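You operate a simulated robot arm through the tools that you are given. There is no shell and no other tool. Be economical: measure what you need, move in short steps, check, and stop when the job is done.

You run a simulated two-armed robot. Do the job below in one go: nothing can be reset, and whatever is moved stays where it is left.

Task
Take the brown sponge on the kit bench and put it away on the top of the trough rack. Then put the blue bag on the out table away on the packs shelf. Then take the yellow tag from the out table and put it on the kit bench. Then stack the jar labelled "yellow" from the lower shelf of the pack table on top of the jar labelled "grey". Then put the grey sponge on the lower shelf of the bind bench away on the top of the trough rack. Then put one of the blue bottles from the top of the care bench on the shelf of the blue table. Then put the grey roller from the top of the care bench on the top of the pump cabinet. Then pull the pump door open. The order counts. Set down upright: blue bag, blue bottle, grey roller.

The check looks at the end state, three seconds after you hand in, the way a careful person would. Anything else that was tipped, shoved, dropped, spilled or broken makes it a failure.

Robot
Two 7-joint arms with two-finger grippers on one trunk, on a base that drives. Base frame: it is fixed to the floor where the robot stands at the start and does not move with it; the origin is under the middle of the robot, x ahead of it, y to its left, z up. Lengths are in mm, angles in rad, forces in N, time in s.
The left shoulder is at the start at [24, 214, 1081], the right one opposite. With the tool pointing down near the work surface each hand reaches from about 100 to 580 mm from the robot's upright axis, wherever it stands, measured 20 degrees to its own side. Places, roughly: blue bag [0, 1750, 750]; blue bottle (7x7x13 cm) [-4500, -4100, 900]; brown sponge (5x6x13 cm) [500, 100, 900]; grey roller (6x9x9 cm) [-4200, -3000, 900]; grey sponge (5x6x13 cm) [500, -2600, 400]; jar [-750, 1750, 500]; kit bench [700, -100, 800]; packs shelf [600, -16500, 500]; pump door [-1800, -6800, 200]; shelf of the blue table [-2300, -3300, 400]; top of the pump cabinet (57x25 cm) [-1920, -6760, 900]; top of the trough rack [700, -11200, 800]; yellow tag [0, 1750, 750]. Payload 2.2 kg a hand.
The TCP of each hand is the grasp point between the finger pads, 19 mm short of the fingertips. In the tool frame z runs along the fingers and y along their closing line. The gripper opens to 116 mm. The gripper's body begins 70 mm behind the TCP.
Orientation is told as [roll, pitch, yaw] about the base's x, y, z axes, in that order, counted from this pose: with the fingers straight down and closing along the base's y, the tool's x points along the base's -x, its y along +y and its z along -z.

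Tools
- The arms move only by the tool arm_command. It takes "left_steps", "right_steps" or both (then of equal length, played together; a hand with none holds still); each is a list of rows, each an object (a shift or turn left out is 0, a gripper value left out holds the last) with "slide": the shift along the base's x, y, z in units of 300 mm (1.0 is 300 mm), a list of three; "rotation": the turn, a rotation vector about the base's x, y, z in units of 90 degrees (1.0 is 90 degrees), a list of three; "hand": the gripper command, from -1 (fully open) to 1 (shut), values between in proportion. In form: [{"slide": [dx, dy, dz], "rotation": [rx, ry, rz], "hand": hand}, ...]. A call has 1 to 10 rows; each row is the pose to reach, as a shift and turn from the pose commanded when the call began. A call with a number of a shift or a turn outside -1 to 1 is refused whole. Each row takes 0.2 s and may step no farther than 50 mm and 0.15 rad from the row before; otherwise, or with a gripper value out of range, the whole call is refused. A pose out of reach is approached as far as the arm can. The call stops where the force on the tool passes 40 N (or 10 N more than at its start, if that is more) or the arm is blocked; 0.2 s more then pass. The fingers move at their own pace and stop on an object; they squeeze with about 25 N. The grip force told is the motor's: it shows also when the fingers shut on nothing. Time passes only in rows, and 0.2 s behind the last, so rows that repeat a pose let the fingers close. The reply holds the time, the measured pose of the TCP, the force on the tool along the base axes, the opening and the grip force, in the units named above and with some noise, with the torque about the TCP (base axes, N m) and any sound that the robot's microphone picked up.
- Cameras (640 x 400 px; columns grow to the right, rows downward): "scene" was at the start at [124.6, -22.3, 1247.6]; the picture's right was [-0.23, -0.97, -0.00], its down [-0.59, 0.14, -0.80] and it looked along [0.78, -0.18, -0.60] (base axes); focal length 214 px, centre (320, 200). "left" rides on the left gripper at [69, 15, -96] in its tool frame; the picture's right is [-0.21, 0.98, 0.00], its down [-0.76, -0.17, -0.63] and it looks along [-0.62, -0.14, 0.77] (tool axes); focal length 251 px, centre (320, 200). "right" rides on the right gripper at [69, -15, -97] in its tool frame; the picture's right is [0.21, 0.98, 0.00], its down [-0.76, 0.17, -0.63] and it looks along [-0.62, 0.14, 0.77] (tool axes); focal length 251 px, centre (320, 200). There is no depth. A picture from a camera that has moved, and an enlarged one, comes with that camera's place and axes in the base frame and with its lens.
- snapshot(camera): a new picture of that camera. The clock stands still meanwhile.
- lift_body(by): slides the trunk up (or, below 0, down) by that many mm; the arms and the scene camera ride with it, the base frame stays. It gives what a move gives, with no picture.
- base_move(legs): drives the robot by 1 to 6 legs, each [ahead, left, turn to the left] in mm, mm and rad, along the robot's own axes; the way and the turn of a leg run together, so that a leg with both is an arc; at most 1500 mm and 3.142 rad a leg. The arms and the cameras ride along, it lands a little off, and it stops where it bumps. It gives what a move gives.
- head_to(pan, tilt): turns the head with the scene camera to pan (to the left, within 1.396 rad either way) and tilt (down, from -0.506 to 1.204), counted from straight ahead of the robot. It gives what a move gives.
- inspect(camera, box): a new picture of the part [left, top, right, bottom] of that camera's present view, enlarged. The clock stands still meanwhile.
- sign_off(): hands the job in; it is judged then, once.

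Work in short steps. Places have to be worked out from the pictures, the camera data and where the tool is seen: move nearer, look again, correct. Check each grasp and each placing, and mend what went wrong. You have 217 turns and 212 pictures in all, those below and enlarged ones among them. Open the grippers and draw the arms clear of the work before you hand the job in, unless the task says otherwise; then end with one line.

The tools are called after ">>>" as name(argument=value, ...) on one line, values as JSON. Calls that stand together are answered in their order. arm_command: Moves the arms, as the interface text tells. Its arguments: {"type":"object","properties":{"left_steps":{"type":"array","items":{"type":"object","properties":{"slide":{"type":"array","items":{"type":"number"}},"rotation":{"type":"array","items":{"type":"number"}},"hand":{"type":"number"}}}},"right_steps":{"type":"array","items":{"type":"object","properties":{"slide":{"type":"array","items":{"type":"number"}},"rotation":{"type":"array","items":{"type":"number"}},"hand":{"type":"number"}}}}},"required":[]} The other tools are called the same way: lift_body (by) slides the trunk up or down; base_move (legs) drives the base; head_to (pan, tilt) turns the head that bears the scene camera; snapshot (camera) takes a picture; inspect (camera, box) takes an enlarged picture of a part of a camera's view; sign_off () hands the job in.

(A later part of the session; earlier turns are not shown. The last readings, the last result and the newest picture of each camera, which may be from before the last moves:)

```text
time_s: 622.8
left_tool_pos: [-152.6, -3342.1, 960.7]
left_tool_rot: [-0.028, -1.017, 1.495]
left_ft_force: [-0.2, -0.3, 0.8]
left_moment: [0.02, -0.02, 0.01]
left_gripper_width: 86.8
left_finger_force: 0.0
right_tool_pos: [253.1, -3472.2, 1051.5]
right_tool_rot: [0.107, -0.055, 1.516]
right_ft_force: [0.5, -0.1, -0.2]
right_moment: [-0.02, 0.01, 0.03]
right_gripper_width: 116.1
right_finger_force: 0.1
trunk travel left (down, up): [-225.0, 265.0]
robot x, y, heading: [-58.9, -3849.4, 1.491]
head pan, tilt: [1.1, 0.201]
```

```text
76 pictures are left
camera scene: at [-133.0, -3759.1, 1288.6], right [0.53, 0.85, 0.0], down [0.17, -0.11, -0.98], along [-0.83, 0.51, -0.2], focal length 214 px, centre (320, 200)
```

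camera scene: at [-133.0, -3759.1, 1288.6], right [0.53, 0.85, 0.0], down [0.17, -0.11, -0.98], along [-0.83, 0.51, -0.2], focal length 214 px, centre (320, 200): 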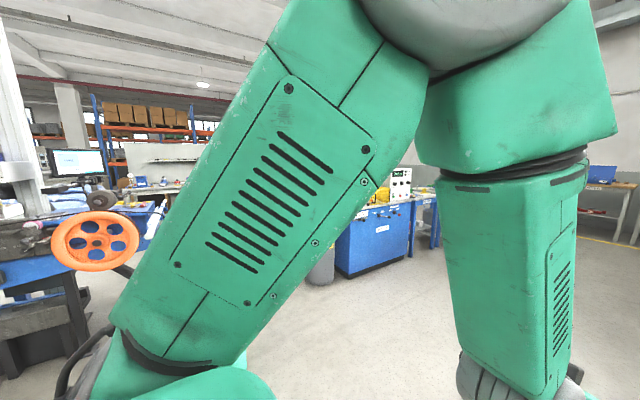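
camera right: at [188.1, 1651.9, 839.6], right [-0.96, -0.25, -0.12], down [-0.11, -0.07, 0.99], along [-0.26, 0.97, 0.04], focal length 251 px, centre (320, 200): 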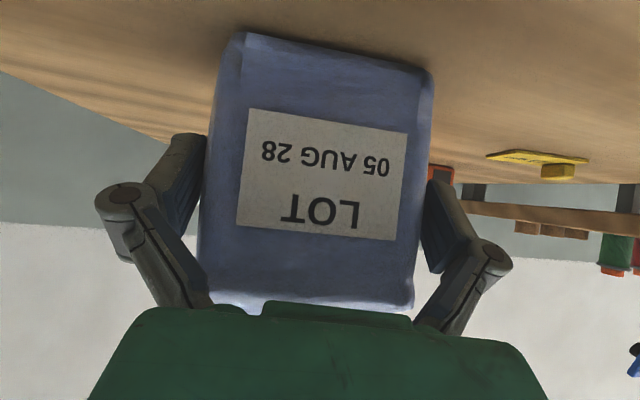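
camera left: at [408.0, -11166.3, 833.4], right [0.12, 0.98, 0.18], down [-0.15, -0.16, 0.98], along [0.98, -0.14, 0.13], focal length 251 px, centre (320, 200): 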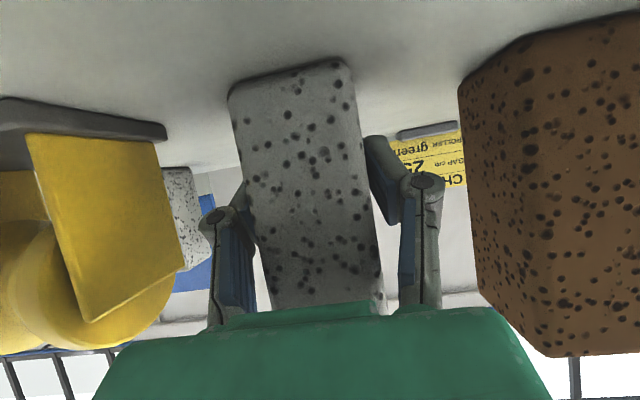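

Sponges stand well. The arm blocks this view, so I turn the whole robot to face -x and look.

>>> base_move(legs=[[0, 300, 0], [0, 0, 1.65]])

>>> head_to(pan=0, tilt=0.25)

>>> snapshot(camera="scene")

```text
time_s: 628.8
left_tool_pos: [-849.8, -3952.5, 961.6]
left_tool_rot: [-0.017, -1.019, 3.132]
left_ft_force: [-0.1, 0.4, 0.2]
left_moment: [-0.04, -0.01, 0.0]
left_gripper_width: 87.0
left_finger_force: 0.1
right_tool_pos: [-753.5, -3535.7, 1049.9]
right_tool_rot: [0.112, -0.056, -3.119]
right_ft_force: [-1.4, 1.2, 0.3]
right_moment: [-0.06, -0.02, -0.02]
right_gripper_width: 116.3
right_finger_force: 0.0
trunk travel left (down, up): [-225.0, 265.0]
robot x, y, heading: [-353.6, -3822.8, 3.134]
head pan, tilt: [1.1, 0.201]
```

```text
time_s: 630.1
left_tool_pos: [-849.2, -3968.1, 959.7]
left_tool_rot: [-0.043, -1.017, -3.127]
left_ft_force: [-0.1, -1.0, -0.3]
left_moment: [0.09, 0.01, -0.09]
left_gripper_width: 87.2
left_finger_force: 0.0
right_tool_pos: [-751.5, -3552.5, 1053.3]
right_tool_rot: [0.098, -0.057, -3.116]
right_ft_force: [0.6, -0.9, -0.5]
right_moment: [0.04, 0.04, -0.02]
right_gripper_width: 115.9
right_finger_force: 0.0
trunk travel left (down, up): [-225.0, 265.0]
robot x, y, heading: [-355.8, -3827.6, 3.136]
head pan, tilt: [0.0, 0.25]
```

```text
75 pictures are left
camera scene: at [-491.2, -3831.5, 1283.6], right [0.0, 1.0, 0.0], down [0.25, 0.0, -0.97], along [-0.97, 0.0, -0.25], focal length 214 px, centre (320, 200)
```

scene: 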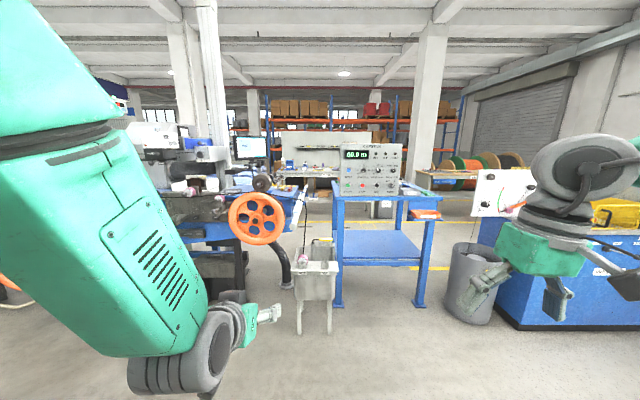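

The blue table is straight ahead (front x≈-1980, y -3700..-3000), but there is no gap to pass. I go around the north end: drive to y≈700, face -x and look.

>>> base_move(legs=[[0, 0, -1.565], [1500, 0, 0], [1500, 0, 0], [1450, 0, 0], [0, 0, 1.571]])

>>> snapshot(camera="scene")

```text
time_s: 659.1
left_tool_pos: [-919.4, 481.7, 963.0]
left_tool_rot: [-0.01, -1.022, -3.108]
left_ft_force: [0.5, 0.4, 0.0]
left_moment: [-0.03, -0.01, 0.03]
left_gripper_width: 87.1
left_finger_force: 0.1
right_tool_pos: [-843.5, 902.4, 1048.2]
right_tool_rot: [0.119, -0.055, -3.07]
right_ft_force: [0.7, -0.4, -0.5]
right_moment: [0.0, 0.01, -0.02]
right_gripper_width: 115.9
right_finger_force: 0.0
trunk travel left (down, up): [-225.0, 265.0]
robot x, y, heading: [-428.4, 631.1, -3.098]
head pan, tilt: [0.0, 0.25]
```

```text
74 pictures are left
camera scene: at [-569.6, 635.2, 1283.5], right [-0.05, 1.0, -0.01], down [0.25, 0.0, -0.97], along [-0.97, -0.05, -0.25], focal length 214 px, centre (320, 200)
```

scene: 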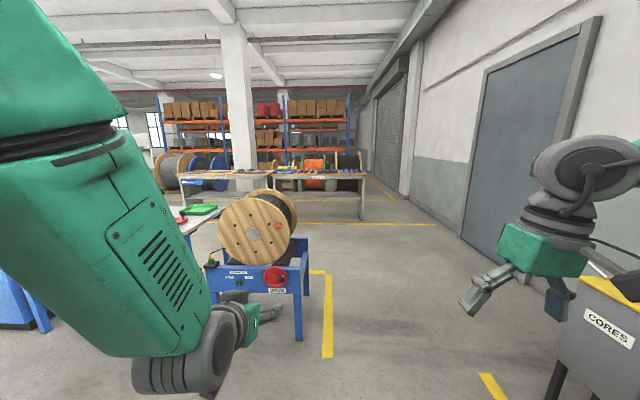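

There is a clear passage right of the spool stand. I shift right 370 mm, drive 2.7 m ahead and turn to face -y.

>>> base_move(legs=[[0, -380, -0.043], [1450, 0, 0], [1300, 0, 0], [0, 0, 1.571]])

>>> snapshot(camera="scene")

```text
time_s: 678.3
left_tool_pos: [-3051.0, 541.5, 963.9]
left_tool_rot: [-0.015, -1.022, -1.585]
left_ft_force: [-0.5, 0.2, -0.5]
left_moment: [0.02, -0.06, 0.06]
left_gripper_width: 87.0
left_finger_force: 0.0
right_tool_pos: [-3467.8, 641.4, 1051.2]
right_tool_rot: [0.114, -0.058, -1.551]
right_ft_force: [0.6, 0.0, 0.6]
right_moment: [-0.01, -0.06, 0.02]
right_gripper_width: 116.1
right_finger_force: 0.0
trunk travel left (down, up): [-225.0, 265.0]
robot x, y, heading: [-3172.8, 1033.6, -1.576]
head pan, tilt: [0.0, 0.25]
```

```text
73 pictures are left
camera scene: at [-3188.0, 901.0, 1283.6], right [-1.0, 0.0, -0.01], down [0.01, 0.25, -0.97], along [0.0, -0.97, -0.25], focal length 214 px, centre (320, 200)
```

scene: 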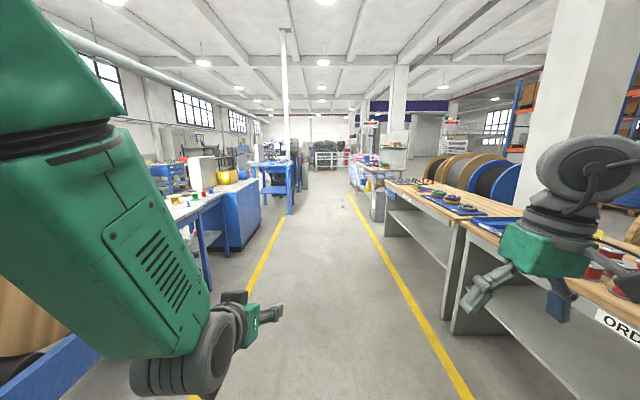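

A clear second aisle (x -2570..-3940). I drive down it to y≈-3450 and turn to face the care bench (-x).

>>> base_move(legs=[[1500, 0, 0], [1500, 0, 0], [1450, 0, 0], [0, 0, -1.571]])

>>> head_to(pan=0, tilt=0.4)

>>> snapshot(camera="scene")

```text
time_s: 703.4
left_tool_pos: [-3740.6, -3548.8, 964.7]
left_tool_rot: [-0.017, -1.026, 3.127]
left_ft_force: [0.8, 0.6, -0.2]
left_moment: [-0.01, 0.02, -0.02]
left_gripper_width: 87.3
left_finger_force: 0.0
right_tool_pos: [-3639.9, -3133.8, 1051.9]
right_tool_rot: [0.114, -0.063, -3.125]
right_ft_force: [-0.6, 0.8, 0.3]
right_moment: [-0.01, -0.01, -0.03]
right_gripper_width: 116.1
right_finger_force: 0.1
trunk travel left (down, up): [-225.0, 265.0]
robot x, y, heading: [-3249.1, -3425.8, 3.135]
head pan, tilt: [0.0, 0.25]
```

```text
time_s: 704.1
left_tool_pos: [-3739.7, -3550.8, 964.9]
left_tool_rot: [-0.021, -1.029, 3.131]
left_ft_force: [-0.3, -0.1, 0.7]
left_moment: [0.01, 0.0, -0.01]
left_gripper_width: 87.3
left_finger_force: 0.1
right_tool_pos: [-3638.3, -3136.1, 1052.9]
right_tool_rot: [0.111, -0.062, -3.123]
right_ft_force: [-0.4, 0.0, -0.9]
right_moment: [-0.03, -0.01, 0.02]
right_gripper_width: 116.0
right_finger_force: 0.1
trunk travel left (down, up): [-225.0, 265.0]
robot x, y, heading: [-3248.0, -3424.8, 3.141]
head pan, tilt: [0.0, 0.4]
```

```text
72 pictures are left
camera scene: at [-3384.2, -3416.9, 1269.7], right [0.01, 1.0, 0.0], down [0.39, -0.01, -0.92], along [-0.92, 0.01, -0.39], focal length 214 px, centre (320, 200)
```

scene: 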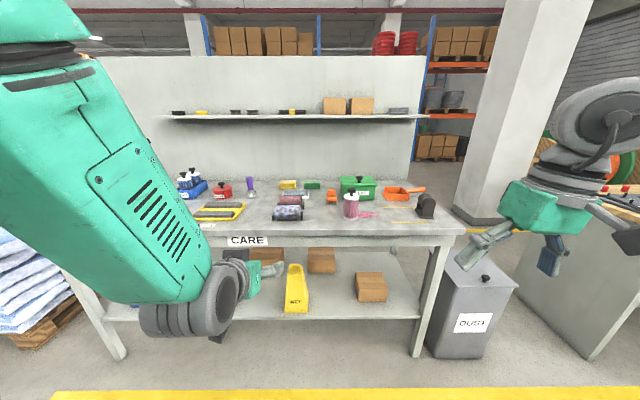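

This is the care bench. I enlarge the bottles and rollers.

>>> inspect(camera="scene", box=[150, 160, 310, 240])

>>> inspect(camera="scene", box=[260, 165, 440, 255])

```text
4.00 times, centred on (230, 200) of scene
camera zoom: at [-3384.2, -3416.9, 1269.7], right [0.01, 1.0, 0.0], down [0.39, -0.01, -0.92], along [-0.92, 0.01, -0.39], focal length 858 px, centre (680, 200)
```

zoom: 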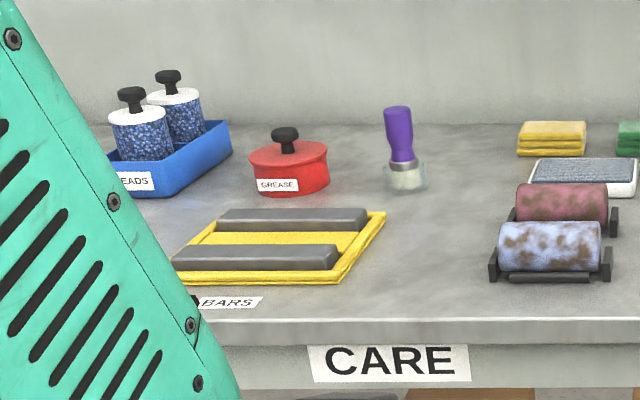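

```text
3.56 times, centred on (350, 210) of scene
camera zoom: at [-3384.2, -3416.9, 1269.7], right [0.01, 1.0, 0.0], down [0.39, -0.01, -0.92], along [-0.92, 0.01, -0.39], focal length 763 px, centre (213, 164)
```

zoom: 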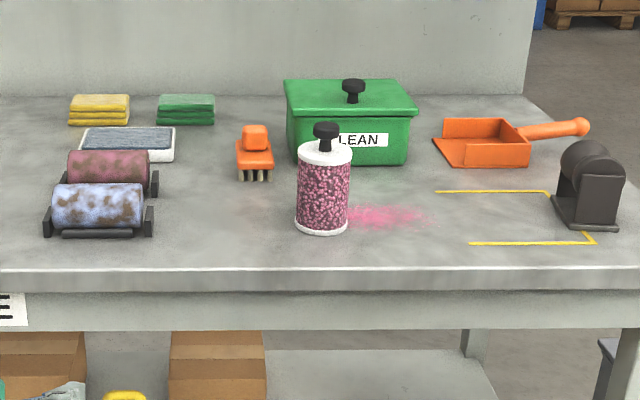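

Two blue bottles stand in a blue tray at ≈[-4460, -4110] and [-4537, -4107]; the grey roller is at the right end. I drive up so the nearer bottle is on the left hand's side.

>>> base_move(legs=[[0, 515, 0], [515, 0, 0]])

>>> arm_command(left_steps=[{"slide": [0, 0, 0.03], "hand": -1}, {"slide": [0, -0.05, 0.06]}, {"slide": [0, -0.1, 0.06]}, {"slide": [0, -0.13, 0.06]}, {"slide": [0, -0.13, 0.06]}, {"slide": [0, -0.13, 0.06]}, {"slide": [0, -0.13, 0.06]}, {"slide": [0, -0.13, 0.06]}])

>>> snapshot(camera="left")

>>> snapshot(camera="scene")

```text
time_s: 709.7
left_tool_pos: [-4261.8, -4067.6, 964.0]
left_tool_rot: [-0.029, -1.025, 3.138]
left_ft_force: [0.4, 0.6, -0.1]
left_moment: [-0.01, 0.02, -0.01]
left_gripper_width: 86.9
left_finger_force: 0.1
right_tool_pos: [-4161.7, -3653.8, 1054.4]
right_tool_rot: [0.107, -0.06, -3.122]
right_ft_force: [-0.2, 0.0, 0.3]
right_moment: [0.02, -0.02, -0.01]
right_gripper_width: 116.0
right_finger_force: 0.1
trunk travel left (down, up): [-225.0, 265.0]
robot x, y, heading: [-3768.5, -3934.2, 3.135]
head pan, tilt: [0.0, 0.4]
```

```text
time_s: 711.5
left_tool_pos: [-4259.8, -4116.9, 982.3]
left_tool_rot: [-0.051, -1.027, -3.129]
left_ft_force: [-0.2, 0.5, -0.7]
left_moment: [0.04, 0.02, -0.05]
left_gripper_width: 116.2
left_finger_force: 0.0
right_tool_pos: [-4160.8, -3663.6, 1058.1]
right_tool_rot: [0.098, -0.062, -3.122]
right_ft_force: [1.5, -0.2, -0.2]
right_moment: [0.04, -0.06, -0.01]
right_gripper_width: 116.1
right_finger_force: 0.1
trunk travel left (down, up): [-225.0, 265.0]
robot x, y, heading: [-3768.4, -3934.3, 3.14]
head pan, tilt: [0.0, 0.4]
```

```text
69 pictures are left
camera left: at [-4141.8, -4136.2, 972.9], right [-0.14, -0.98, 0.16], down [0.16, 0.14, 0.98], along [-0.98, 0.16, 0.13], focal length 251 px, centre (320, 200)
```

left: 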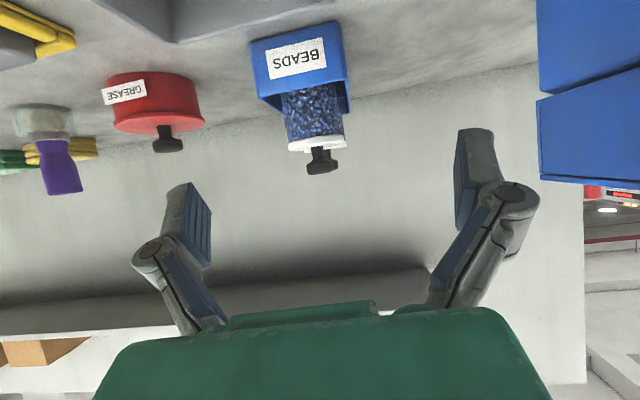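

```text
68 pictures are left
camera scene: at [-3907.5, -3937.4, 1269.6], right [0.01, 1.0, 0.0], down [0.39, 0.0, -0.92], along [-0.92, 0.01, -0.39], focal length 214 px, centre (320, 200)
```

scene: 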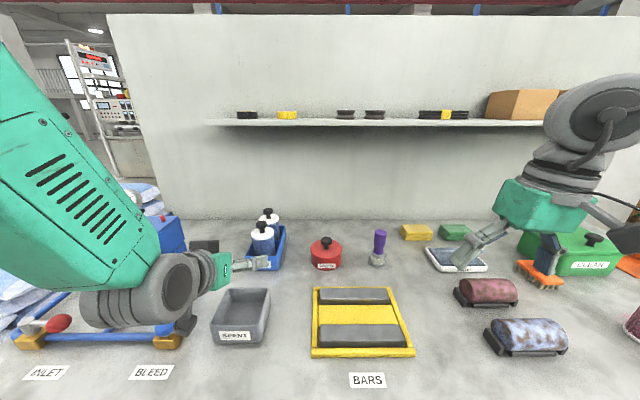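

Bottle axis from both cameras ≈[-4440, -4098], lid top ≈945, tray rim ≈900. I'll grip it just under the lid at z≈925; first to a pre-grasp point.

>>> arm_command(left_steps=[{"slide": [-0.12, 0.02, -0.01]}, {"slide": [-0.24, 0.04, -0.02]}, {"slide": [-0.34, 0.053, -0.033]}, {"slide": [-0.34, 0.053, -0.033]}, {"slide": [-0.34, 0.053, -0.033]}])

>>> snapshot(camera="left")

```text
time_s: 712.7
left_tool_pos: [-4362.3, -4092.8, 972.0]
left_tool_rot: [-0.035, -1.029, 3.14]
left_ft_force: [-0.7, 0.1, -0.3]
left_moment: [-0.02, -0.03, 0.01]
left_gripper_width: 116.5
left_finger_force: 0.1
right_tool_pos: [-4159.6, -3655.5, 1055.7]
right_tool_rot: [0.105, -0.064, -3.121]
right_ft_force: [0.3, 0.7, 0.2]
right_moment: [-0.01, 0.0, 0.03]
right_gripper_width: 115.9
right_finger_force: 0.1
trunk travel left (down, up): [-225.0, 265.0]
robot x, y, heading: [-3770.2, -3934.9, 3.133]
head pan, tilt: [0.0, 0.4]
```

```text
67 pictures are left
camera left: at [-4244.7, -4111.5, 963.5], right [-0.14, -0.98, 0.17], down [0.16, 0.14, 0.98], along [-0.98, 0.16, 0.13], focal length 251 px, centre (320, 200)
```

left: 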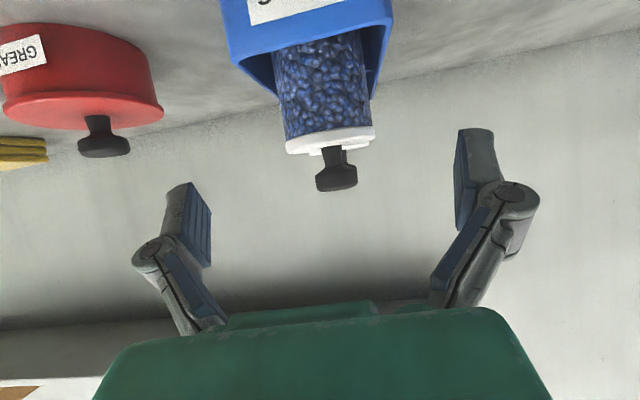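

Bottle ≈[-4446, -4094]. I advance to z≈928 and close.

>>> arm_command(left_steps=[{"slide": [-0.1, -0.001, -0.04]}, {"slide": [-0.19, -0.002, -0.095]}, {"slide": [-0.277, -0.003, -0.147]}, {"slide": [-0.277, -0.003, -0.147], "hand": 1}, {"slide": [-0.277, -0.003, -0.147]}, {"slide": [-0.277, -0.003, -0.147]}])

>>> snapshot(camera="left")

```text
time_s: 714.1
left_tool_pos: [-4443.6, -4096.6, 926.6]
left_tool_rot: [-0.043, -1.029, -3.134]
left_ft_force: [1.2, -0.3, -0.1]
left_moment: [0.01, 0.06, -0.02]
left_gripper_width: 60.0
left_finger_force: 25.5
right_tool_pos: [-4160.8, -3660.8, 1055.5]
right_tool_rot: [0.103, -0.062, -3.122]
right_ft_force: [-0.6, 0.7, 1.0]
right_moment: [-0.01, 0.04, -0.01]
right_gripper_width: 116.0
right_finger_force: 0.0
trunk travel left (down, up): [-225.0, 265.0]
robot x, y, heading: [-3773.1, -3937.6, 3.135]
head pan, tilt: [0.0, 0.4]
```

```text
66 pictures are left
camera left: at [-4325.6, -4116.3, 917.6], right [-0.14, -0.98, 0.16], down [0.16, 0.14, 0.98], along [-0.98, 0.16, 0.13], focal length 251 px, centre (320, 200)
```

left: 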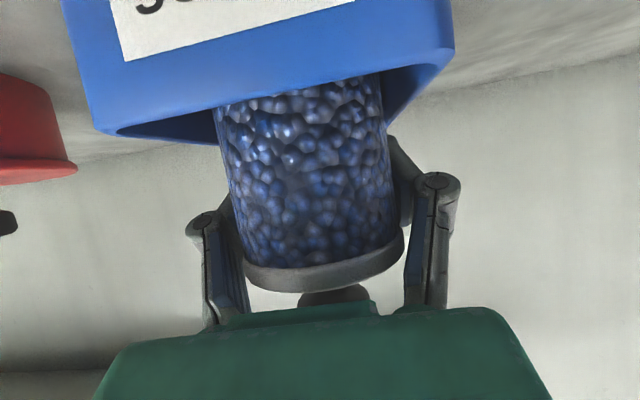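

Gripped (60 mm, 25 N). I lift straight up out of the tray.

>>> arm_command(left_steps=[{"slide": [0, 0, 0.1]}, {"slide": [0, 0, 0.22]}, {"slide": [0, 0, 0.34]}, {"slide": [0, 0, 0.45]}, {"slide": [0.1, 0, 0.48]}, {"slide": [0.2, 0, 0.48]}])

>>> snapshot(camera="scene")

```text
time_s: 715.5
left_tool_pos: [-4384.6, -4095.5, 1073.6]
left_tool_rot: [-0.037, -1.029, -3.141]
left_ft_force: [-0.7, -1.3, -1.6]
left_moment: [0.0, 0.08, 0.04]
left_gripper_width: 59.7
left_finger_force: 25.1
right_tool_pos: [-4158.6, -3656.7, 1056.3]
right_tool_rot: [0.103, -0.065, -3.123]
right_ft_force: [0.4, -0.3, 0.3]
right_moment: [-0.01, 0.0, 0.02]
right_gripper_width: 116.0
right_finger_force: 0.2
trunk travel left (down, up): [-225.0, 265.0]
robot x, y, heading: [-3770.2, -3931.5, 3.133]
head pan, tilt: [0.0, 0.4]
```

```text
65 pictures are left
camera scene: at [-3906.7, -3930.5, 1269.7], right [0.01, 1.0, 0.0], down [0.39, 0.0, -0.92], along [-0.92, 0.0, -0.39], focal length 214 px, centre (320, 200)
```

scene: 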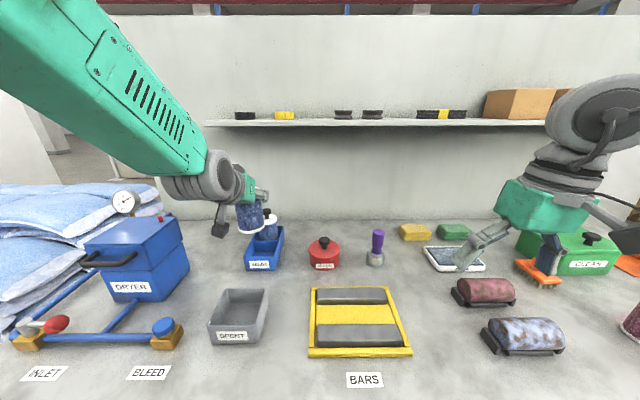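

The bottle is out, the other stays. I back off, and turn around to face the blue table from this aisle.

>>> base_move(legs=[[-530, 0, 0], [0, -430, 0], [0, 0, 1.571], [0, 0, 1.571]])

>>> snapshot(camera="scene")

```text
time_s: 728.5
left_tool_pos: [-2610.1, -3362.5, 1072.6]
left_tool_rot: [-0.04, -1.027, -0.01]
left_ft_force: [0.1, 0.4, -2.7]
left_moment: [0.04, -0.04, -0.02]
left_gripper_width: 60.1
left_finger_force: 25.5
right_tool_pos: [-2841.8, -3797.9, 1056.5]
right_tool_rot: [0.103, -0.063, 0.002]
right_ft_force: [0.1, 0.4, -0.2]
right_moment: [-0.02, 0.0, -0.02]
right_gripper_width: 116.1
right_finger_force: 0.0
trunk travel left (down, up): [-225.0, 265.0]
robot x, y, heading: [-3229.3, -3516.8, -0.018]
head pan, tilt: [0.0, 0.4]
```

```text
64 pictures are left
camera scene: at [-3095.7, -3520.7, 1269.5], right [-0.02, -1.0, 0.0], down [-0.39, 0.01, -0.92], along [0.92, -0.02, -0.39], focal length 214 px, centre (320, 200)
```

scene: 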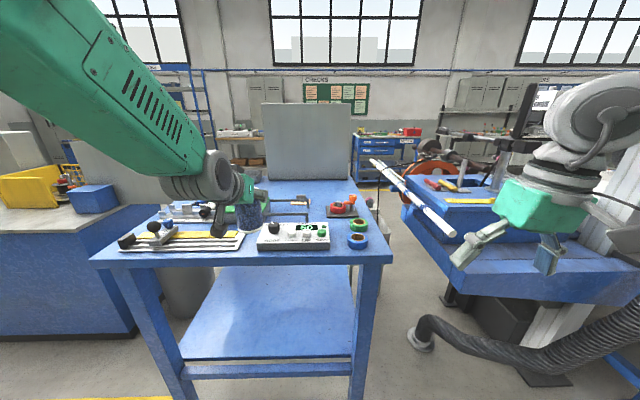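

The table's lower shelf is empty and open on this side (edge x≈-2578, y -3665..-3000). I back off 250 mm, lower trunk and hand to shelf level.

>>> base_move(legs=[[-250, 0, 0.018]])

>>> lift_body(by=-220)

>>> arm_command(left_steps=[{"slide": [0, 0, -0.15]}, {"slide": [0, 0, -0.3]}, {"slide": [0, 0, -0.45]}, {"slide": [0, 0, -0.6]}, {"slide": [0, 0, -0.75]}, {"slide": [0, 0, -0.9]}, {"slide": [0, 0, -0.98]}, {"slide": [0, 0, -0.98]}, {"slide": [0, 0, -0.98]}, {"slide": [0, 0, -0.98]}])

>>> snapshot(camera="scene")

>>> snapshot(camera="left")

```text
time_s: 730.3
left_tool_pos: [-2865.4, -3341.7, 1073.4]
left_tool_rot: [-0.051, -1.031, 0.015]
left_ft_force: [-0.6, 1.2, -2.4]
left_moment: [-0.03, -0.04, -0.03]
left_gripper_width: 60.4
left_finger_force: 24.8
right_tool_pos: [-3090.7, -3781.4, 1058.5]
right_tool_rot: [0.097, -0.066, 0.022]
right_ft_force: [-0.2, 0.5, -0.3]
right_moment: [-0.05, -0.01, 0.02]
right_gripper_width: 116.1
right_finger_force: 0.1
trunk travel left (down, up): [-225.0, 265.0]
robot x, y, heading: [-3473.7, -3512.5, -0.008]
head pan, tilt: [0.0, 0.4]
```

```text
time_s: 732.6
left_tool_pos: [-2867.7, -3342.8, 855.4]
left_tool_rot: [-0.048, -1.031, 0.013]
left_ft_force: [0.2, 0.9, -2.8]
left_moment: [-0.04, -0.1, 0.0]
left_gripper_width: 60.4
left_finger_force: 25.2
right_tool_pos: [-3093.8, -3781.3, 839.9]
right_tool_rot: [0.096, -0.069, 0.021]
right_ft_force: [0.6, -0.3, 0.3]
right_moment: [-0.02, 0.0, -0.02]
right_gripper_width: 116.0
right_finger_force: 0.1
trunk travel left (down, up): [-5.0, 485.0]
robot x, y, heading: [-3479.9, -3511.6, -0.007]
head pan, tilt: [0.0, 0.4]
```

```text
time_s: 734.8
left_tool_pos: [-2865.9, -3343.3, 560.4]
left_tool_rot: [-0.048, -1.032, 0.012]
left_ft_force: [0.1, 0.3, -1.5]
left_moment: [0.03, -0.04, -0.02]
left_gripper_width: 60.2
left_finger_force: 24.8
right_tool_pos: [-3092.4, -3783.0, 840.1]
right_tool_rot: [0.098, -0.069, 0.021]
right_ft_force: [0.1, -0.7, -0.3]
right_moment: [0.0, 0.03, -0.01]
right_gripper_width: 116.3
right_finger_force: 0.1
trunk travel left (down, up): [-5.0, 485.0]
robot x, y, heading: [-3473.6, -3511.5, 0.001]
head pan, tilt: [0.0, 0.4]
```

```text
63 pictures are left
camera scene: at [-3344.8, -3513.5, 1049.5], right [0.0, -1.0, 0.0], down [-0.39, 0.0, -0.92], along [0.92, 0.0, -0.39], focal length 214 px, centre (320, 200)
```

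scene: 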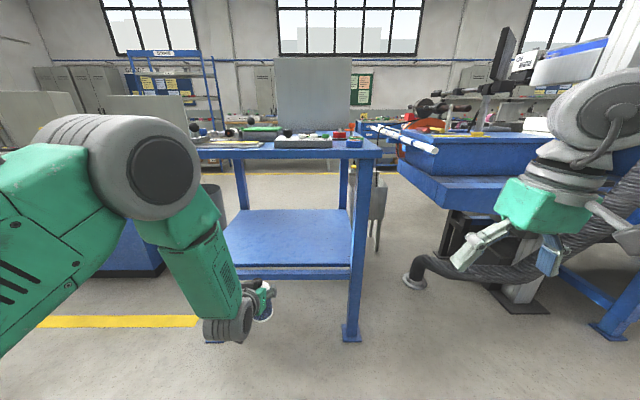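

```text
62 pictures are left
camera left: at [-2984.2, -3325.5, 551.0], right [0.14, 0.98, 0.16], down [-0.16, -0.14, 0.98], along [0.98, -0.16, 0.14], focal length 251 px, centre (320, 200)
```

left: 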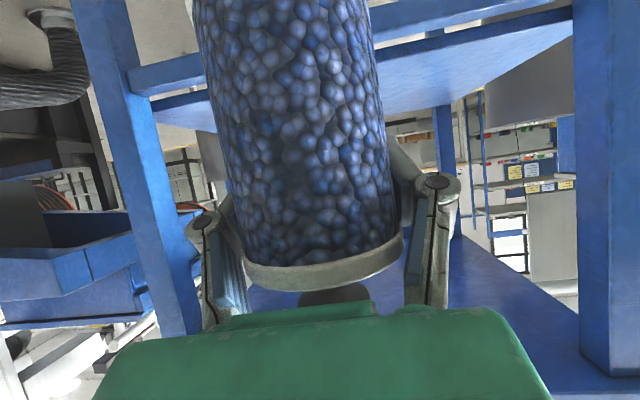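

Shelf height is ≈404–440. I raise the bottle 20 mm for margin and drive in 350 mm.

>>> arm_command(left_steps=[{"slide": [0, 0, 0.07]}])

>>> base_move(legs=[[180, 0, 0], [180, 0, 0]])

>>> snapshot(camera="left")

>>> snapshot(camera="scene")

```text
time_s: 735.2
left_tool_pos: [-2868.0, -3343.7, 581.8]
left_tool_rot: [-0.048, -1.034, 0.013]
left_ft_force: [0.6, -0.5, -3.1]
left_moment: [0.01, -0.04, -0.02]
left_gripper_width: 60.2
left_finger_force: 24.7
right_tool_pos: [-3092.1, -3783.5, 839.9]
right_tool_rot: [0.096, -0.069, 0.02]
right_ft_force: [0.3, 0.9, 0.0]
right_moment: [0.0, 0.01, -0.01]
right_gripper_width: 116.1
right_finger_force: 0.0
trunk travel left (down, up): [-5.0, 485.0]
robot x, y, heading: [-3475.1, -3513.6, -0.006]
head pan, tilt: [0.0, 0.4]
```

```text
time_s: 737.9
left_tool_pos: [-2504.3, -3345.9, 580.5]
left_tool_rot: [-0.046, -1.032, 0.01]
left_ft_force: [0.8, 0.6, -3.0]
left_moment: [0.0, -0.09, -0.01]
left_gripper_width: 60.3
left_finger_force: 24.6
right_tool_pos: [-2728.7, -3784.4, 839.4]
right_tool_rot: [0.097, -0.068, 0.022]
right_ft_force: [0.0, 0.2, -0.1]
right_moment: [-0.03, 0.02, -0.02]
right_gripper_width: 116.1
right_finger_force: 0.0
trunk travel left (down, up): [-5.0, 485.0]
robot x, y, heading: [-3113.7, -3514.4, -0.008]
head pan, tilt: [0.0, 0.4]
```

```text
61 pictures are left
camera left: at [-2620.9, -3327.6, 570.5], right [0.14, 0.98, 0.16], down [-0.16, -0.14, 0.98], along [0.98, -0.16, 0.14], focal length 251 px, centre (320, 200)
```

left: 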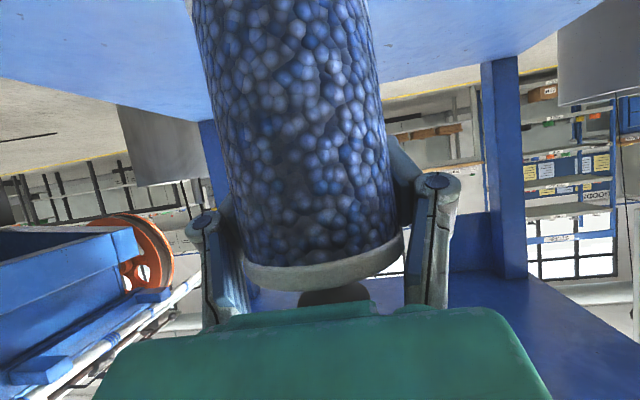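

```text
60 pictures are left
camera scene: at [-2980.9, -3515.4, 1049.3], right [-0.01, -1.0, 0.0], down [-0.39, 0.0, -0.92], along [0.92, 0.0, -0.39], focal length 214 px, centre (320, 200)
```

scene: 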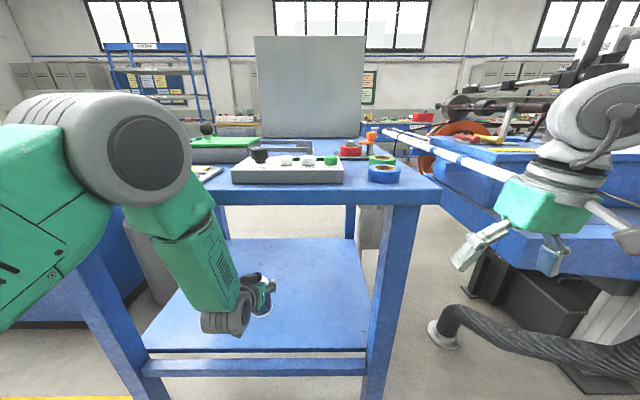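

Shelf top works out at z≈401, edge x≈-2576. I move 40 mm deeper and lower, slowly near the end.

>>> arm_command(left_steps=[{"slide": [0.07, 0, 0]}, {"slide": [0.13, 0, -0.05]}, {"slide": [0.13, 0, -0.15]}, {"slide": [0.13, 0, -0.22]}, {"slide": [0.13, 0, -0.25]}, {"slide": [0.13, 0, -0.265]}, {"slide": [0.13, 0, -0.28]}, {"slide": [0.13, 0, -0.295]}, {"slide": [0.13, 0, -0.31]}, {"slide": [0.13, 0, -0.325]}])

>>> inspect(camera="scene", box=[160, 230, 360, 370])

```text
time_s: 740.0
left_tool_pos: [-2464.7, -3346.5, 489.6]
left_tool_rot: [-0.049, -1.046, 0.014]
left_ft_force: [3.4, -1.1, 21.8]
left_moment: [0.15, 0.91, 0.07]
left_gripper_width: 60.9
left_finger_force: 24.6
right_tool_pos: [-2733.8, -3784.1, 840.6]
right_tool_rot: [0.097, -0.073, 0.022]
right_ft_force: [0.1, -0.1, 0.6]
right_moment: [0.0, 0.0, 0.01]
right_gripper_width: 116.1
right_finger_force: 0.1
trunk travel left (down, up): [-5.0, 485.0]
robot x, y, heading: [-3113.1, -3512.2, -0.007]
head pan, tilt: [0.0, 0.4]
```

```text
2.86 times, centred on (260, 300) of scene
camera zoom: at [-2984.2, -3516.6, 1050.2], right [-0.01, -1.0, 0.0], down [-0.39, 0.0, -0.92], along [0.92, 0.0, -0.39], focal length 613 px, centre (491, -86)
```

zoom: 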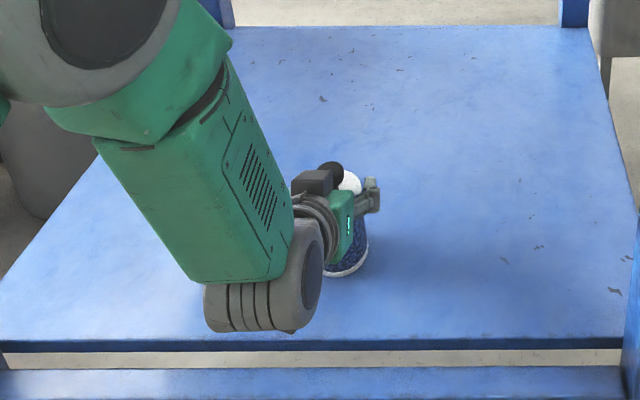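

It stands on the shelf (22 N). I ease off, open and draw back along the tool axis.

>>> arm_command(left_steps=[{"slide": [0, 0, 0.007]}, {"slide": [0, 0, 0.008], "hand": -0.7}, {"slide": [0, 0, 0.008]}, {"slide": [-0.06, 0, 0.035]}, {"slide": [-0.16, 0, 0.09]}, {"slide": [-0.28, 0, 0.14]}, {"slide": [-0.42, 0, 0.18]}])

>>> base_move(legs=[[-350, 0, 0]])

>>> snapshot(camera="scene")

```text
time_s: 741.6
left_tool_pos: [-2591.8, -3345.2, 540.6]
left_tool_rot: [-0.05, -1.037, 0.014]
left_ft_force: [-0.3, -0.7, 0.6]
left_moment: [-0.01, 0.01, 0.01]
left_gripper_width: 98.8
left_finger_force: 0.1
right_tool_pos: [-2732.8, -3784.4, 841.3]
right_tool_rot: [0.1, -0.071, 0.022]
right_ft_force: [0.0, -1.3, 0.1]
right_moment: [0.02, -0.03, -0.01]
right_gripper_width: 115.8
right_finger_force: 0.1
trunk travel left (down, up): [-5.0, 485.0]
robot x, y, heading: [-3114.8, -3512.4, -0.005]
head pan, tilt: [0.0, 0.4]
```

```text
time_s: 743.9
left_tool_pos: [-2944.3, -3342.5, 538.7]
left_tool_rot: [-0.049, -1.035, 0.016]
left_ft_force: [-0.1, 0.1, 0.1]
left_moment: [0.02, 0.03, 0.01]
left_gripper_width: 98.8
left_finger_force: 0.1
right_tool_pos: [-3083.2, -3781.6, 840.0]
right_tool_rot: [0.098, -0.071, 0.022]
right_ft_force: [-1.2, 0.0, 0.0]
right_moment: [0.04, -0.03, 0.01]
right_gripper_width: 115.8
right_finger_force: 0.1
trunk travel left (down, up): [-5.0, 485.0]
robot x, y, heading: [-3463.7, -3510.1, -0.006]
head pan, tilt: [0.0, 0.4]
```

```text
58 pictures are left
camera scene: at [-3334.5, -3513.9, 1049.7], right [0.0, -1.0, 0.0], down [-0.39, 0.0, -0.92], along [0.92, 0.0, -0.39], focal length 214 px, centre (320, 200)
```

scene: 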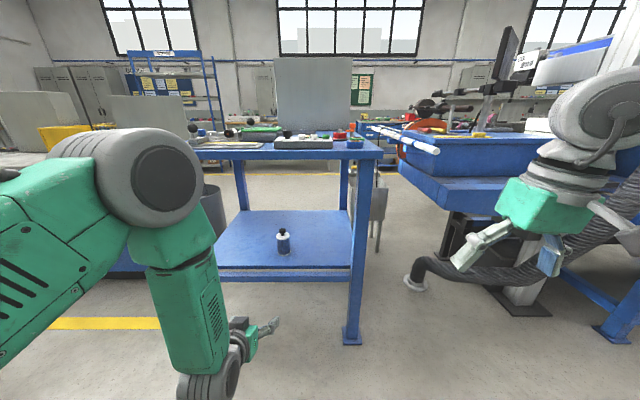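

The bottle stands on the blue table's shelf. Next the grey roller: I raise the trunk and left hand, turn around, and go to the right end of the care bench.

>>> lift_body(by=220)

>>> arm_command(left_steps=[{"slide": [-0.05, 0, 0.15]}, {"slide": [-0.1, 0, 0.3]}, {"slide": [-0.1, 0, 0.45]}, {"slide": [-0.1, 0, 0.6]}, {"slide": [-0.1, 0, 0.75]}, {"slide": [-0.1, 0, 0.9]}, {"slide": [-0.1, 0, 1.0]}])

>>> base_move(legs=[[200, 0, 0], [0, 0, 1.571], [0, 0, 1.576], [100, -420, 0], [330, 0, 0]])

>>> head_to(pan=-0.2, tilt=0.55)

>>> snapshot(camera="scene")

>>> snapshot(camera="right")

```text
time_s: 746.3
left_tool_pos: [-2944.4, -3341.9, 759.4]
left_tool_rot: [-0.054, -1.038, 0.017]
left_ft_force: [0.9, -0.2, -0.4]
left_moment: [-0.03, 0.02, 0.03]
left_gripper_width: 98.5
left_finger_force: 0.0
right_tool_pos: [-3085.4, -3781.5, 1062.4]
right_tool_rot: [0.096, -0.073, 0.024]
right_ft_force: [-0.4, -0.2, -0.2]
right_moment: [-0.04, 0.01, 0.01]
right_gripper_width: 116.1
right_finger_force: 0.0
trunk travel left (down, up): [-225.0, 265.0]
robot x, y, heading: [-3463.9, -3514.5, -0.001]
head pan, tilt: [0.0, 0.4]
```

```text
time_s: 747.9
left_tool_pos: [-2974.1, -3344.9, 1059.0]
left_tool_rot: [-0.051, -1.039, 0.016]
left_ft_force: [0.5, -0.6, 0.5]
left_moment: [-0.03, 0.04, -0.01]
left_gripper_width: 98.7
left_finger_force: 0.0
right_tool_pos: [-3085.2, -3782.5, 1062.3]
right_tool_rot: [0.096, -0.074, 0.023]
right_ft_force: [-0.9, -0.2, 1.1]
right_moment: [-0.01, 0.0, 0.0]
right_gripper_width: 115.6
right_finger_force: 0.2
trunk travel left (down, up): [-225.0, 265.0]
robot x, y, heading: [-3467.2, -3513.1, -0.004]
head pan, tilt: [0.0, 0.4]
```

```text
time_s: 761.2
left_tool_pos: [-4191.8, -3322.1, 1057.6]
left_tool_rot: [-0.067, -1.037, -3.045]
left_ft_force: [-0.6, -1.3, 0.0]
left_moment: [0.0, 0.06, -0.05]
left_gripper_width: 98.7
left_finger_force: 0.0
right_tool_pos: [-4106.5, -2878.2, 1063.5]
right_tool_rot: [0.089, -0.072, -3.053]
right_ft_force: [-0.5, 0.0, 0.1]
right_moment: [0.03, 0.0, 0.02]
right_gripper_width: 116.0
right_finger_force: 0.1
trunk travel left (down, up): [-225.0, 265.0]
robot x, y, heading: [-3709.8, -3118.0, -3.078]
head pan, tilt: [0.0, 0.4]
```

```text
time_s: 761.9
left_tool_pos: [-4189.5, -3318.6, 1058.9]
left_tool_rot: [-0.061, -1.039, -3.049]
left_ft_force: [0.5, 0.5, -0.7]
left_moment: [-0.02, -0.02, -0.01]
left_gripper_width: 98.7
left_finger_force: 0.1
right_tool_pos: [-4105.7, -2875.9, 1064.2]
right_tool_rot: [0.092, -0.077, -3.054]
right_ft_force: [-0.5, 0.0, -0.5]
right_moment: [-0.01, -0.01, 0.02]
right_gripper_width: 116.1
right_finger_force: 0.1
trunk travel left (down, up): [-225.0, 265.0]
robot x, y, heading: [-3712.6, -3117.2, -3.076]
head pan, tilt: [-0.201, 0.55]
```

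```text
57 pictures are left
camera scene: at [-3843.2, -3102.0, 1255.9], right [0.14, 0.99, 0.0], down [0.52, -0.08, -0.85], along [-0.84, 0.12, -0.53], focal length 214 px, centre (320, 200)
```

scene: 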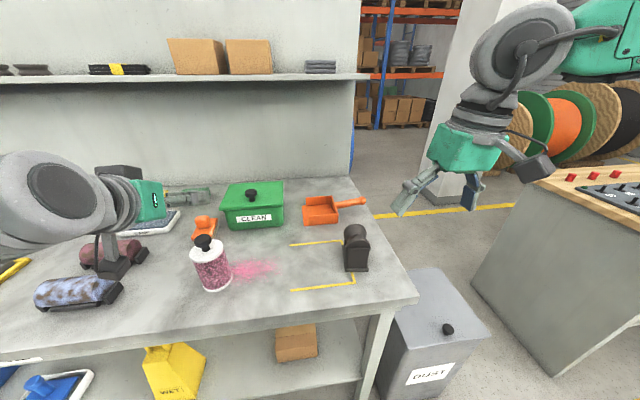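

```text
56 pictures are left
camera right: at [-4030.7, -2843.7, 1153.0], right [0.31, -0.95, 0.07], down [-0.69, -0.17, 0.7], along [-0.65, -0.26, -0.71], focal length 251 px, centre (320, 200)
```

right: 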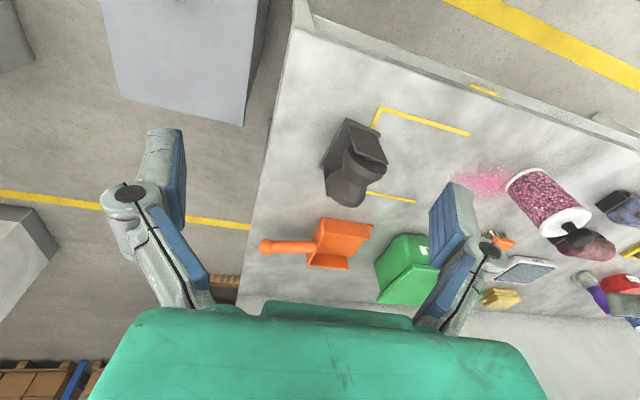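

Roller ≈[-4200, -2970]. I enlarge it for shape and orientation.

>>> inspect(camera="right", box=[290, 90, 450, 230])

>>> inspect(camera="scene", box=[310, 200, 410, 290])

```text
2.86 times, centred on (370, 160) of right
camera zoom: at [-4030.7, -2843.7, 1153.0], right [0.31, -0.95, 0.07], down [-0.69, -0.17, 0.7], along [-0.65, -0.26, -0.71], focal length 718 px, centre (177, 314)
```

zoom: 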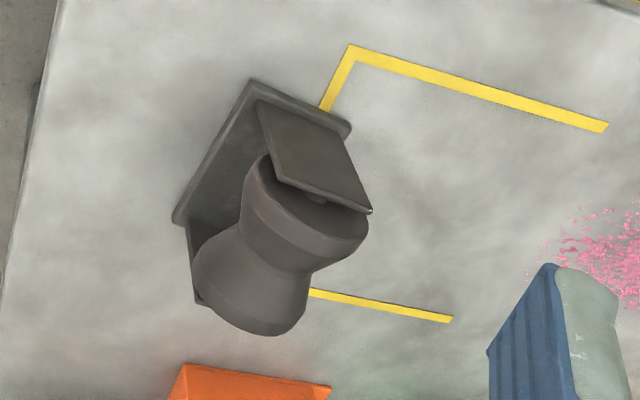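

```text
4.44 times, centred on (360, 245) of scene
camera zoom: at [-3843.2, -3102.0, 1255.9], right [0.14, 0.99, 0.0], down [0.52, -0.08, -0.85], along [-0.84, 0.12, -0.53], focal length 953 px, centre (142, 0)
```

zoom: 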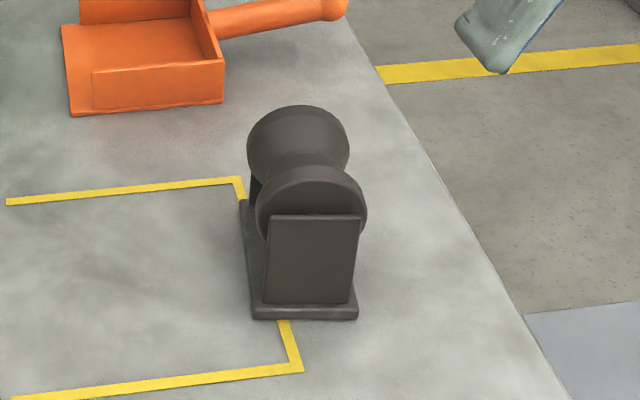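

The roller's end plates (90 mm apart, axis along ≈(-0.99, 0.15)) make a rigid grip. Centre ≈[-4218, -2965]. I level the right hand, move above it, and turn it a quarter so it closes along the axis.

>>> arm_command(right_steps=[{"slide": [-0.1, -0.07, 0], "rotation": [0.03, -0.02, 0]}, {"slide": [-0.2, -0.15, 0], "rotation": [0.059, -0.042, 0]}, {"slide": [-0.3, -0.23, -0.05], "rotation": [0.059, -0.042, 0]}, {"slide": [-0.373, -0.3, -0.12], "rotation": [0.059, -0.042, 0]}])

>>> arm_command(right_steps=[{"rotation": [0, 0, 0.085]}, {"rotation": [0, 0, 0.17]}, {"rotation": [0, 0, 0.255]}, {"rotation": [0, 0, 0.34]}, {"rotation": [0, 0, 0.425]}, {"rotation": [0, 0, 0.51]}, {"rotation": [0, 0, 0.595]}, {"rotation": [0, 0, 0.68]}, {"rotation": [0, 0, 0.765]}, {"rotation": [0, 0, 0.845]}])

>>> snapshot(camera="right")

```text
time_s: 762.9
left_tool_pos: [-4189.7, -3322.0, 1056.9]
left_tool_rot: [-0.067, -1.039, -3.048]
left_ft_force: [-0.6, -0.2, 0.3]
left_moment: [0.0, 0.04, -0.02]
left_gripper_width: 98.4
left_finger_force: 0.0
right_tool_pos: [-4217.6, -2968.5, 1024.7]
right_tool_rot: [0.003, 0.0, -3.052]
right_ft_force: [-0.2, -0.6, -0.2]
right_moment: [0.03, -0.02, -0.03]
right_gripper_width: 116.0
right_finger_force: 0.0
trunk travel left (down, up): [-225.0, 265.0]
robot x, y, heading: [-3709.1, -3114.5, -3.087]
head pan, tilt: [-0.201, 0.55]
```

```text
time_s: 765.1
left_tool_pos: [-4190.4, -3319.0, 1058.9]
left_tool_rot: [-0.064, -1.038, -3.049]
left_ft_force: [0.3, -0.1, -0.2]
left_moment: [0.01, 0.0, 0.01]
left_gripper_width: 99.0
left_finger_force: 0.1
right_tool_pos: [-4130.0, -3000.1, 1026.4]
right_tool_rot: [0.005, -0.001, -1.732]
right_ft_force: [-0.2, 0.2, -0.8]
right_moment: [0.02, 0.0, 0.01]
right_gripper_width: 115.9
right_finger_force: 0.1
right hand out of reach, approached as far as the arm can: row 8, 9, 10
trunk travel left (down, up): [-225.0, 265.0]
robot x, y, heading: [-3708.3, -3115.5, -3.077]
head pan, tilt: [-0.201, 0.55]
```

```text
53 pictures are left
camera right: at [-4133.3, -2928.6, 1123.7], right [1.0, 0.05, 0.0], down [0.04, -0.77, 0.63], along [0.04, -0.63, -0.77], focal length 251 px, centre (320, 200)
```

right: 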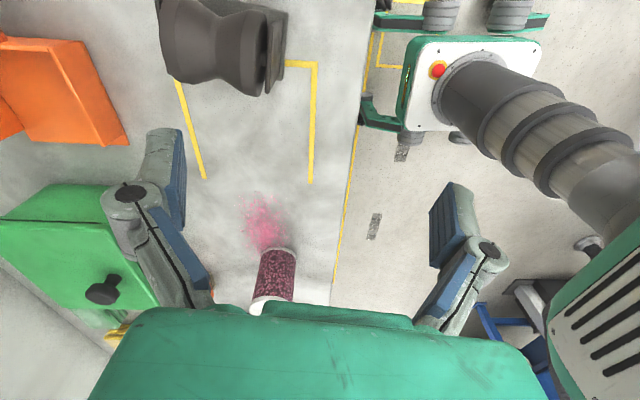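

In that orientation the arm cannot reach. The hourglass waist can be gripped in the natural orientation instead (closing across y), so I turn the hand back over it, aligned to the roller.

>>> arm_command(right_steps=[{"slide": [0, 0, 0], "rotation": [0, 0, -0.09]}, {"slide": [0, 0, 0], "rotation": [0, 0, -0.18]}, {"slide": [-0.02, 0.01, 0], "rotation": [0, 0, -0.27]}, {"slide": [-0.06, 0.02, 0], "rotation": [0, 0, -0.36]}, {"slide": [-0.1, 0.04, 0], "rotation": [0, 0, -0.45]}, {"slide": [-0.14, 0.06, 0], "rotation": [0, 0, -0.54]}, {"slide": [-0.18, 0.08, 0], "rotation": [0, 0, -0.63]}, {"slide": [-0.22, 0.1, 0], "rotation": [0, 0, -0.72]}, {"slide": [-0.26, 0.11, -0.03], "rotation": [0, 0, -0.81]}, {"slide": [-0.29, 0.115, -0.06], "rotation": [0, 0, -0.9]}])

>>> arm_command(right_steps=[{"slide": [0, 0, -0.05], "rotation": [0, 0, -0.05]}, {"slide": [0, 0, -0.1], "rotation": [0, 0, -0.09]}, {"slide": [0, 0, -0.1], "rotation": [0, 0, -0.09]}])

>>> snapshot(camera="right")

```text
time_s: 767.3
left_tool_pos: [-4190.0, -3317.9, 1058.5]
left_tool_rot: [-0.062, -1.039, -3.051]
left_ft_force: [-0.5, 0.2, 0.6]
left_moment: [0.01, -0.02, -0.03]
left_gripper_width: 98.5
left_finger_force: 0.1
right_tool_pos: [-4218.6, -2965.4, 1007.1]
right_tool_rot: [0.006, -0.004, -3.139]
right_ft_force: [0.1, -0.4, -0.5]
right_moment: [-0.02, 0.0, -0.02]
right_gripper_width: 116.0
right_finger_force: 0.1
trunk travel left (down, up): [-225.0, 265.0]
robot x, y, heading: [-3708.8, -3116.1, -3.08]
head pan, tilt: [-0.201, 0.55]
```

```text
time_s: 768.1
left_tool_pos: [-4189.1, -3318.6, 1059.4]
left_tool_rot: [-0.06, -1.038, -3.052]
left_ft_force: [0.7, -0.6, -1.2]
left_moment: [0.01, 0.0, -0.04]
left_gripper_width: 99.0
left_finger_force: 0.1
right_tool_pos: [-4219.7, -2964.8, 976.8]
right_tool_rot: [0.005, -0.001, 3.005]
right_ft_force: [-0.5, 0.6, -0.8]
right_moment: [-0.01, 0.0, 0.04]
right_gripper_width: 116.1
right_finger_force: 0.1
trunk travel left (down, up): [-225.0, 265.0]
robot x, y, heading: [-3710.1, -3114.4, -3.075]
head pan, tilt: [-0.201, 0.55]
```

```text
52 pictures are left
camera right: at [-4147.2, -2957.3, 1073.9], right [0.08, -1.0, 0.01], down [-0.77, -0.06, 0.63], along [-0.63, -0.05, -0.77], focal length 251 px, centre (320, 200)
```

right: 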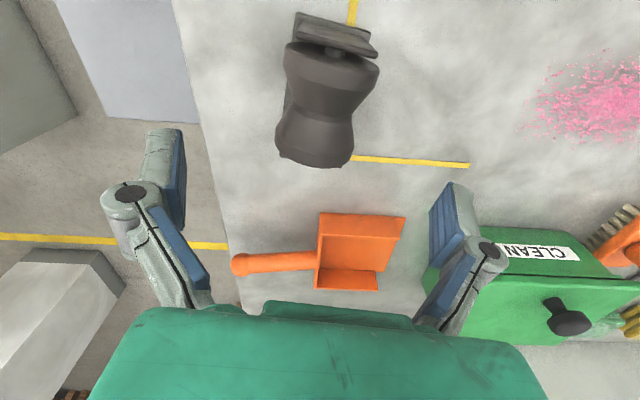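

Waist centre ≈[-4206, -2965]. I go down to z≈890 and close.

>>> arm_command(right_steps=[{"slide": [0.045, 0, -0.08]}, {"slide": [0.045, 0, -0.18]}, {"slide": [0.045, 0, -0.285]}, {"slide": [0.045, 0, -0.285], "hand": 1}, {"slide": [0.045, 0, -0.285]}, {"slide": [0.045, 0, -0.285]}])

>>> snapshot(camera="right")

```text
time_s: 769.5
left_tool_pos: [-4188.8, -3318.7, 1059.6]
left_tool_rot: [-0.059, -1.038, -3.051]
left_ft_force: [-0.5, 0.1, -0.7]
left_moment: [0.0, 0.0, 0.0]
left_gripper_width: 98.7
left_finger_force: 0.0
right_tool_pos: [-4204.8, -2964.5, 891.8]
right_tool_rot: [0.006, 0.001, 3.008]
right_ft_force: [0.6, 1.0, -0.7]
right_moment: [-0.03, -0.04, 0.02]
right_gripper_width: 37.0
right_finger_force: 24.8
trunk travel left (down, up): [-225.0, 265.0]
robot x, y, heading: [-3709.8, -3119.9, -3.082]
head pan, tilt: [-0.201, 0.55]
```

```text
51 pictures are left
camera right: at [-4132.0, -2956.7, 987.3], right [0.08, -1.0, 0.01], down [-0.77, -0.06, 0.63], along [-0.63, -0.05, -0.77], focal length 251 px, centre (320, 200)
```

right: 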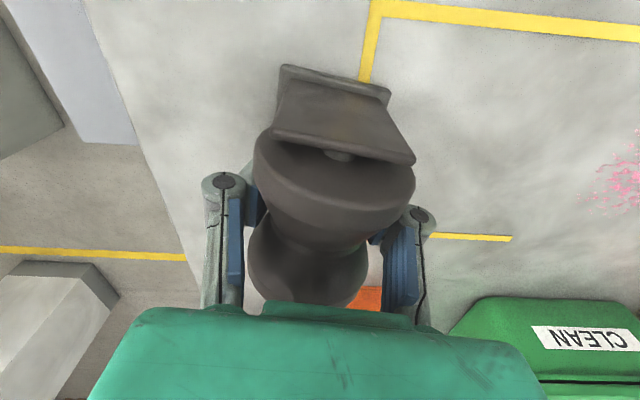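

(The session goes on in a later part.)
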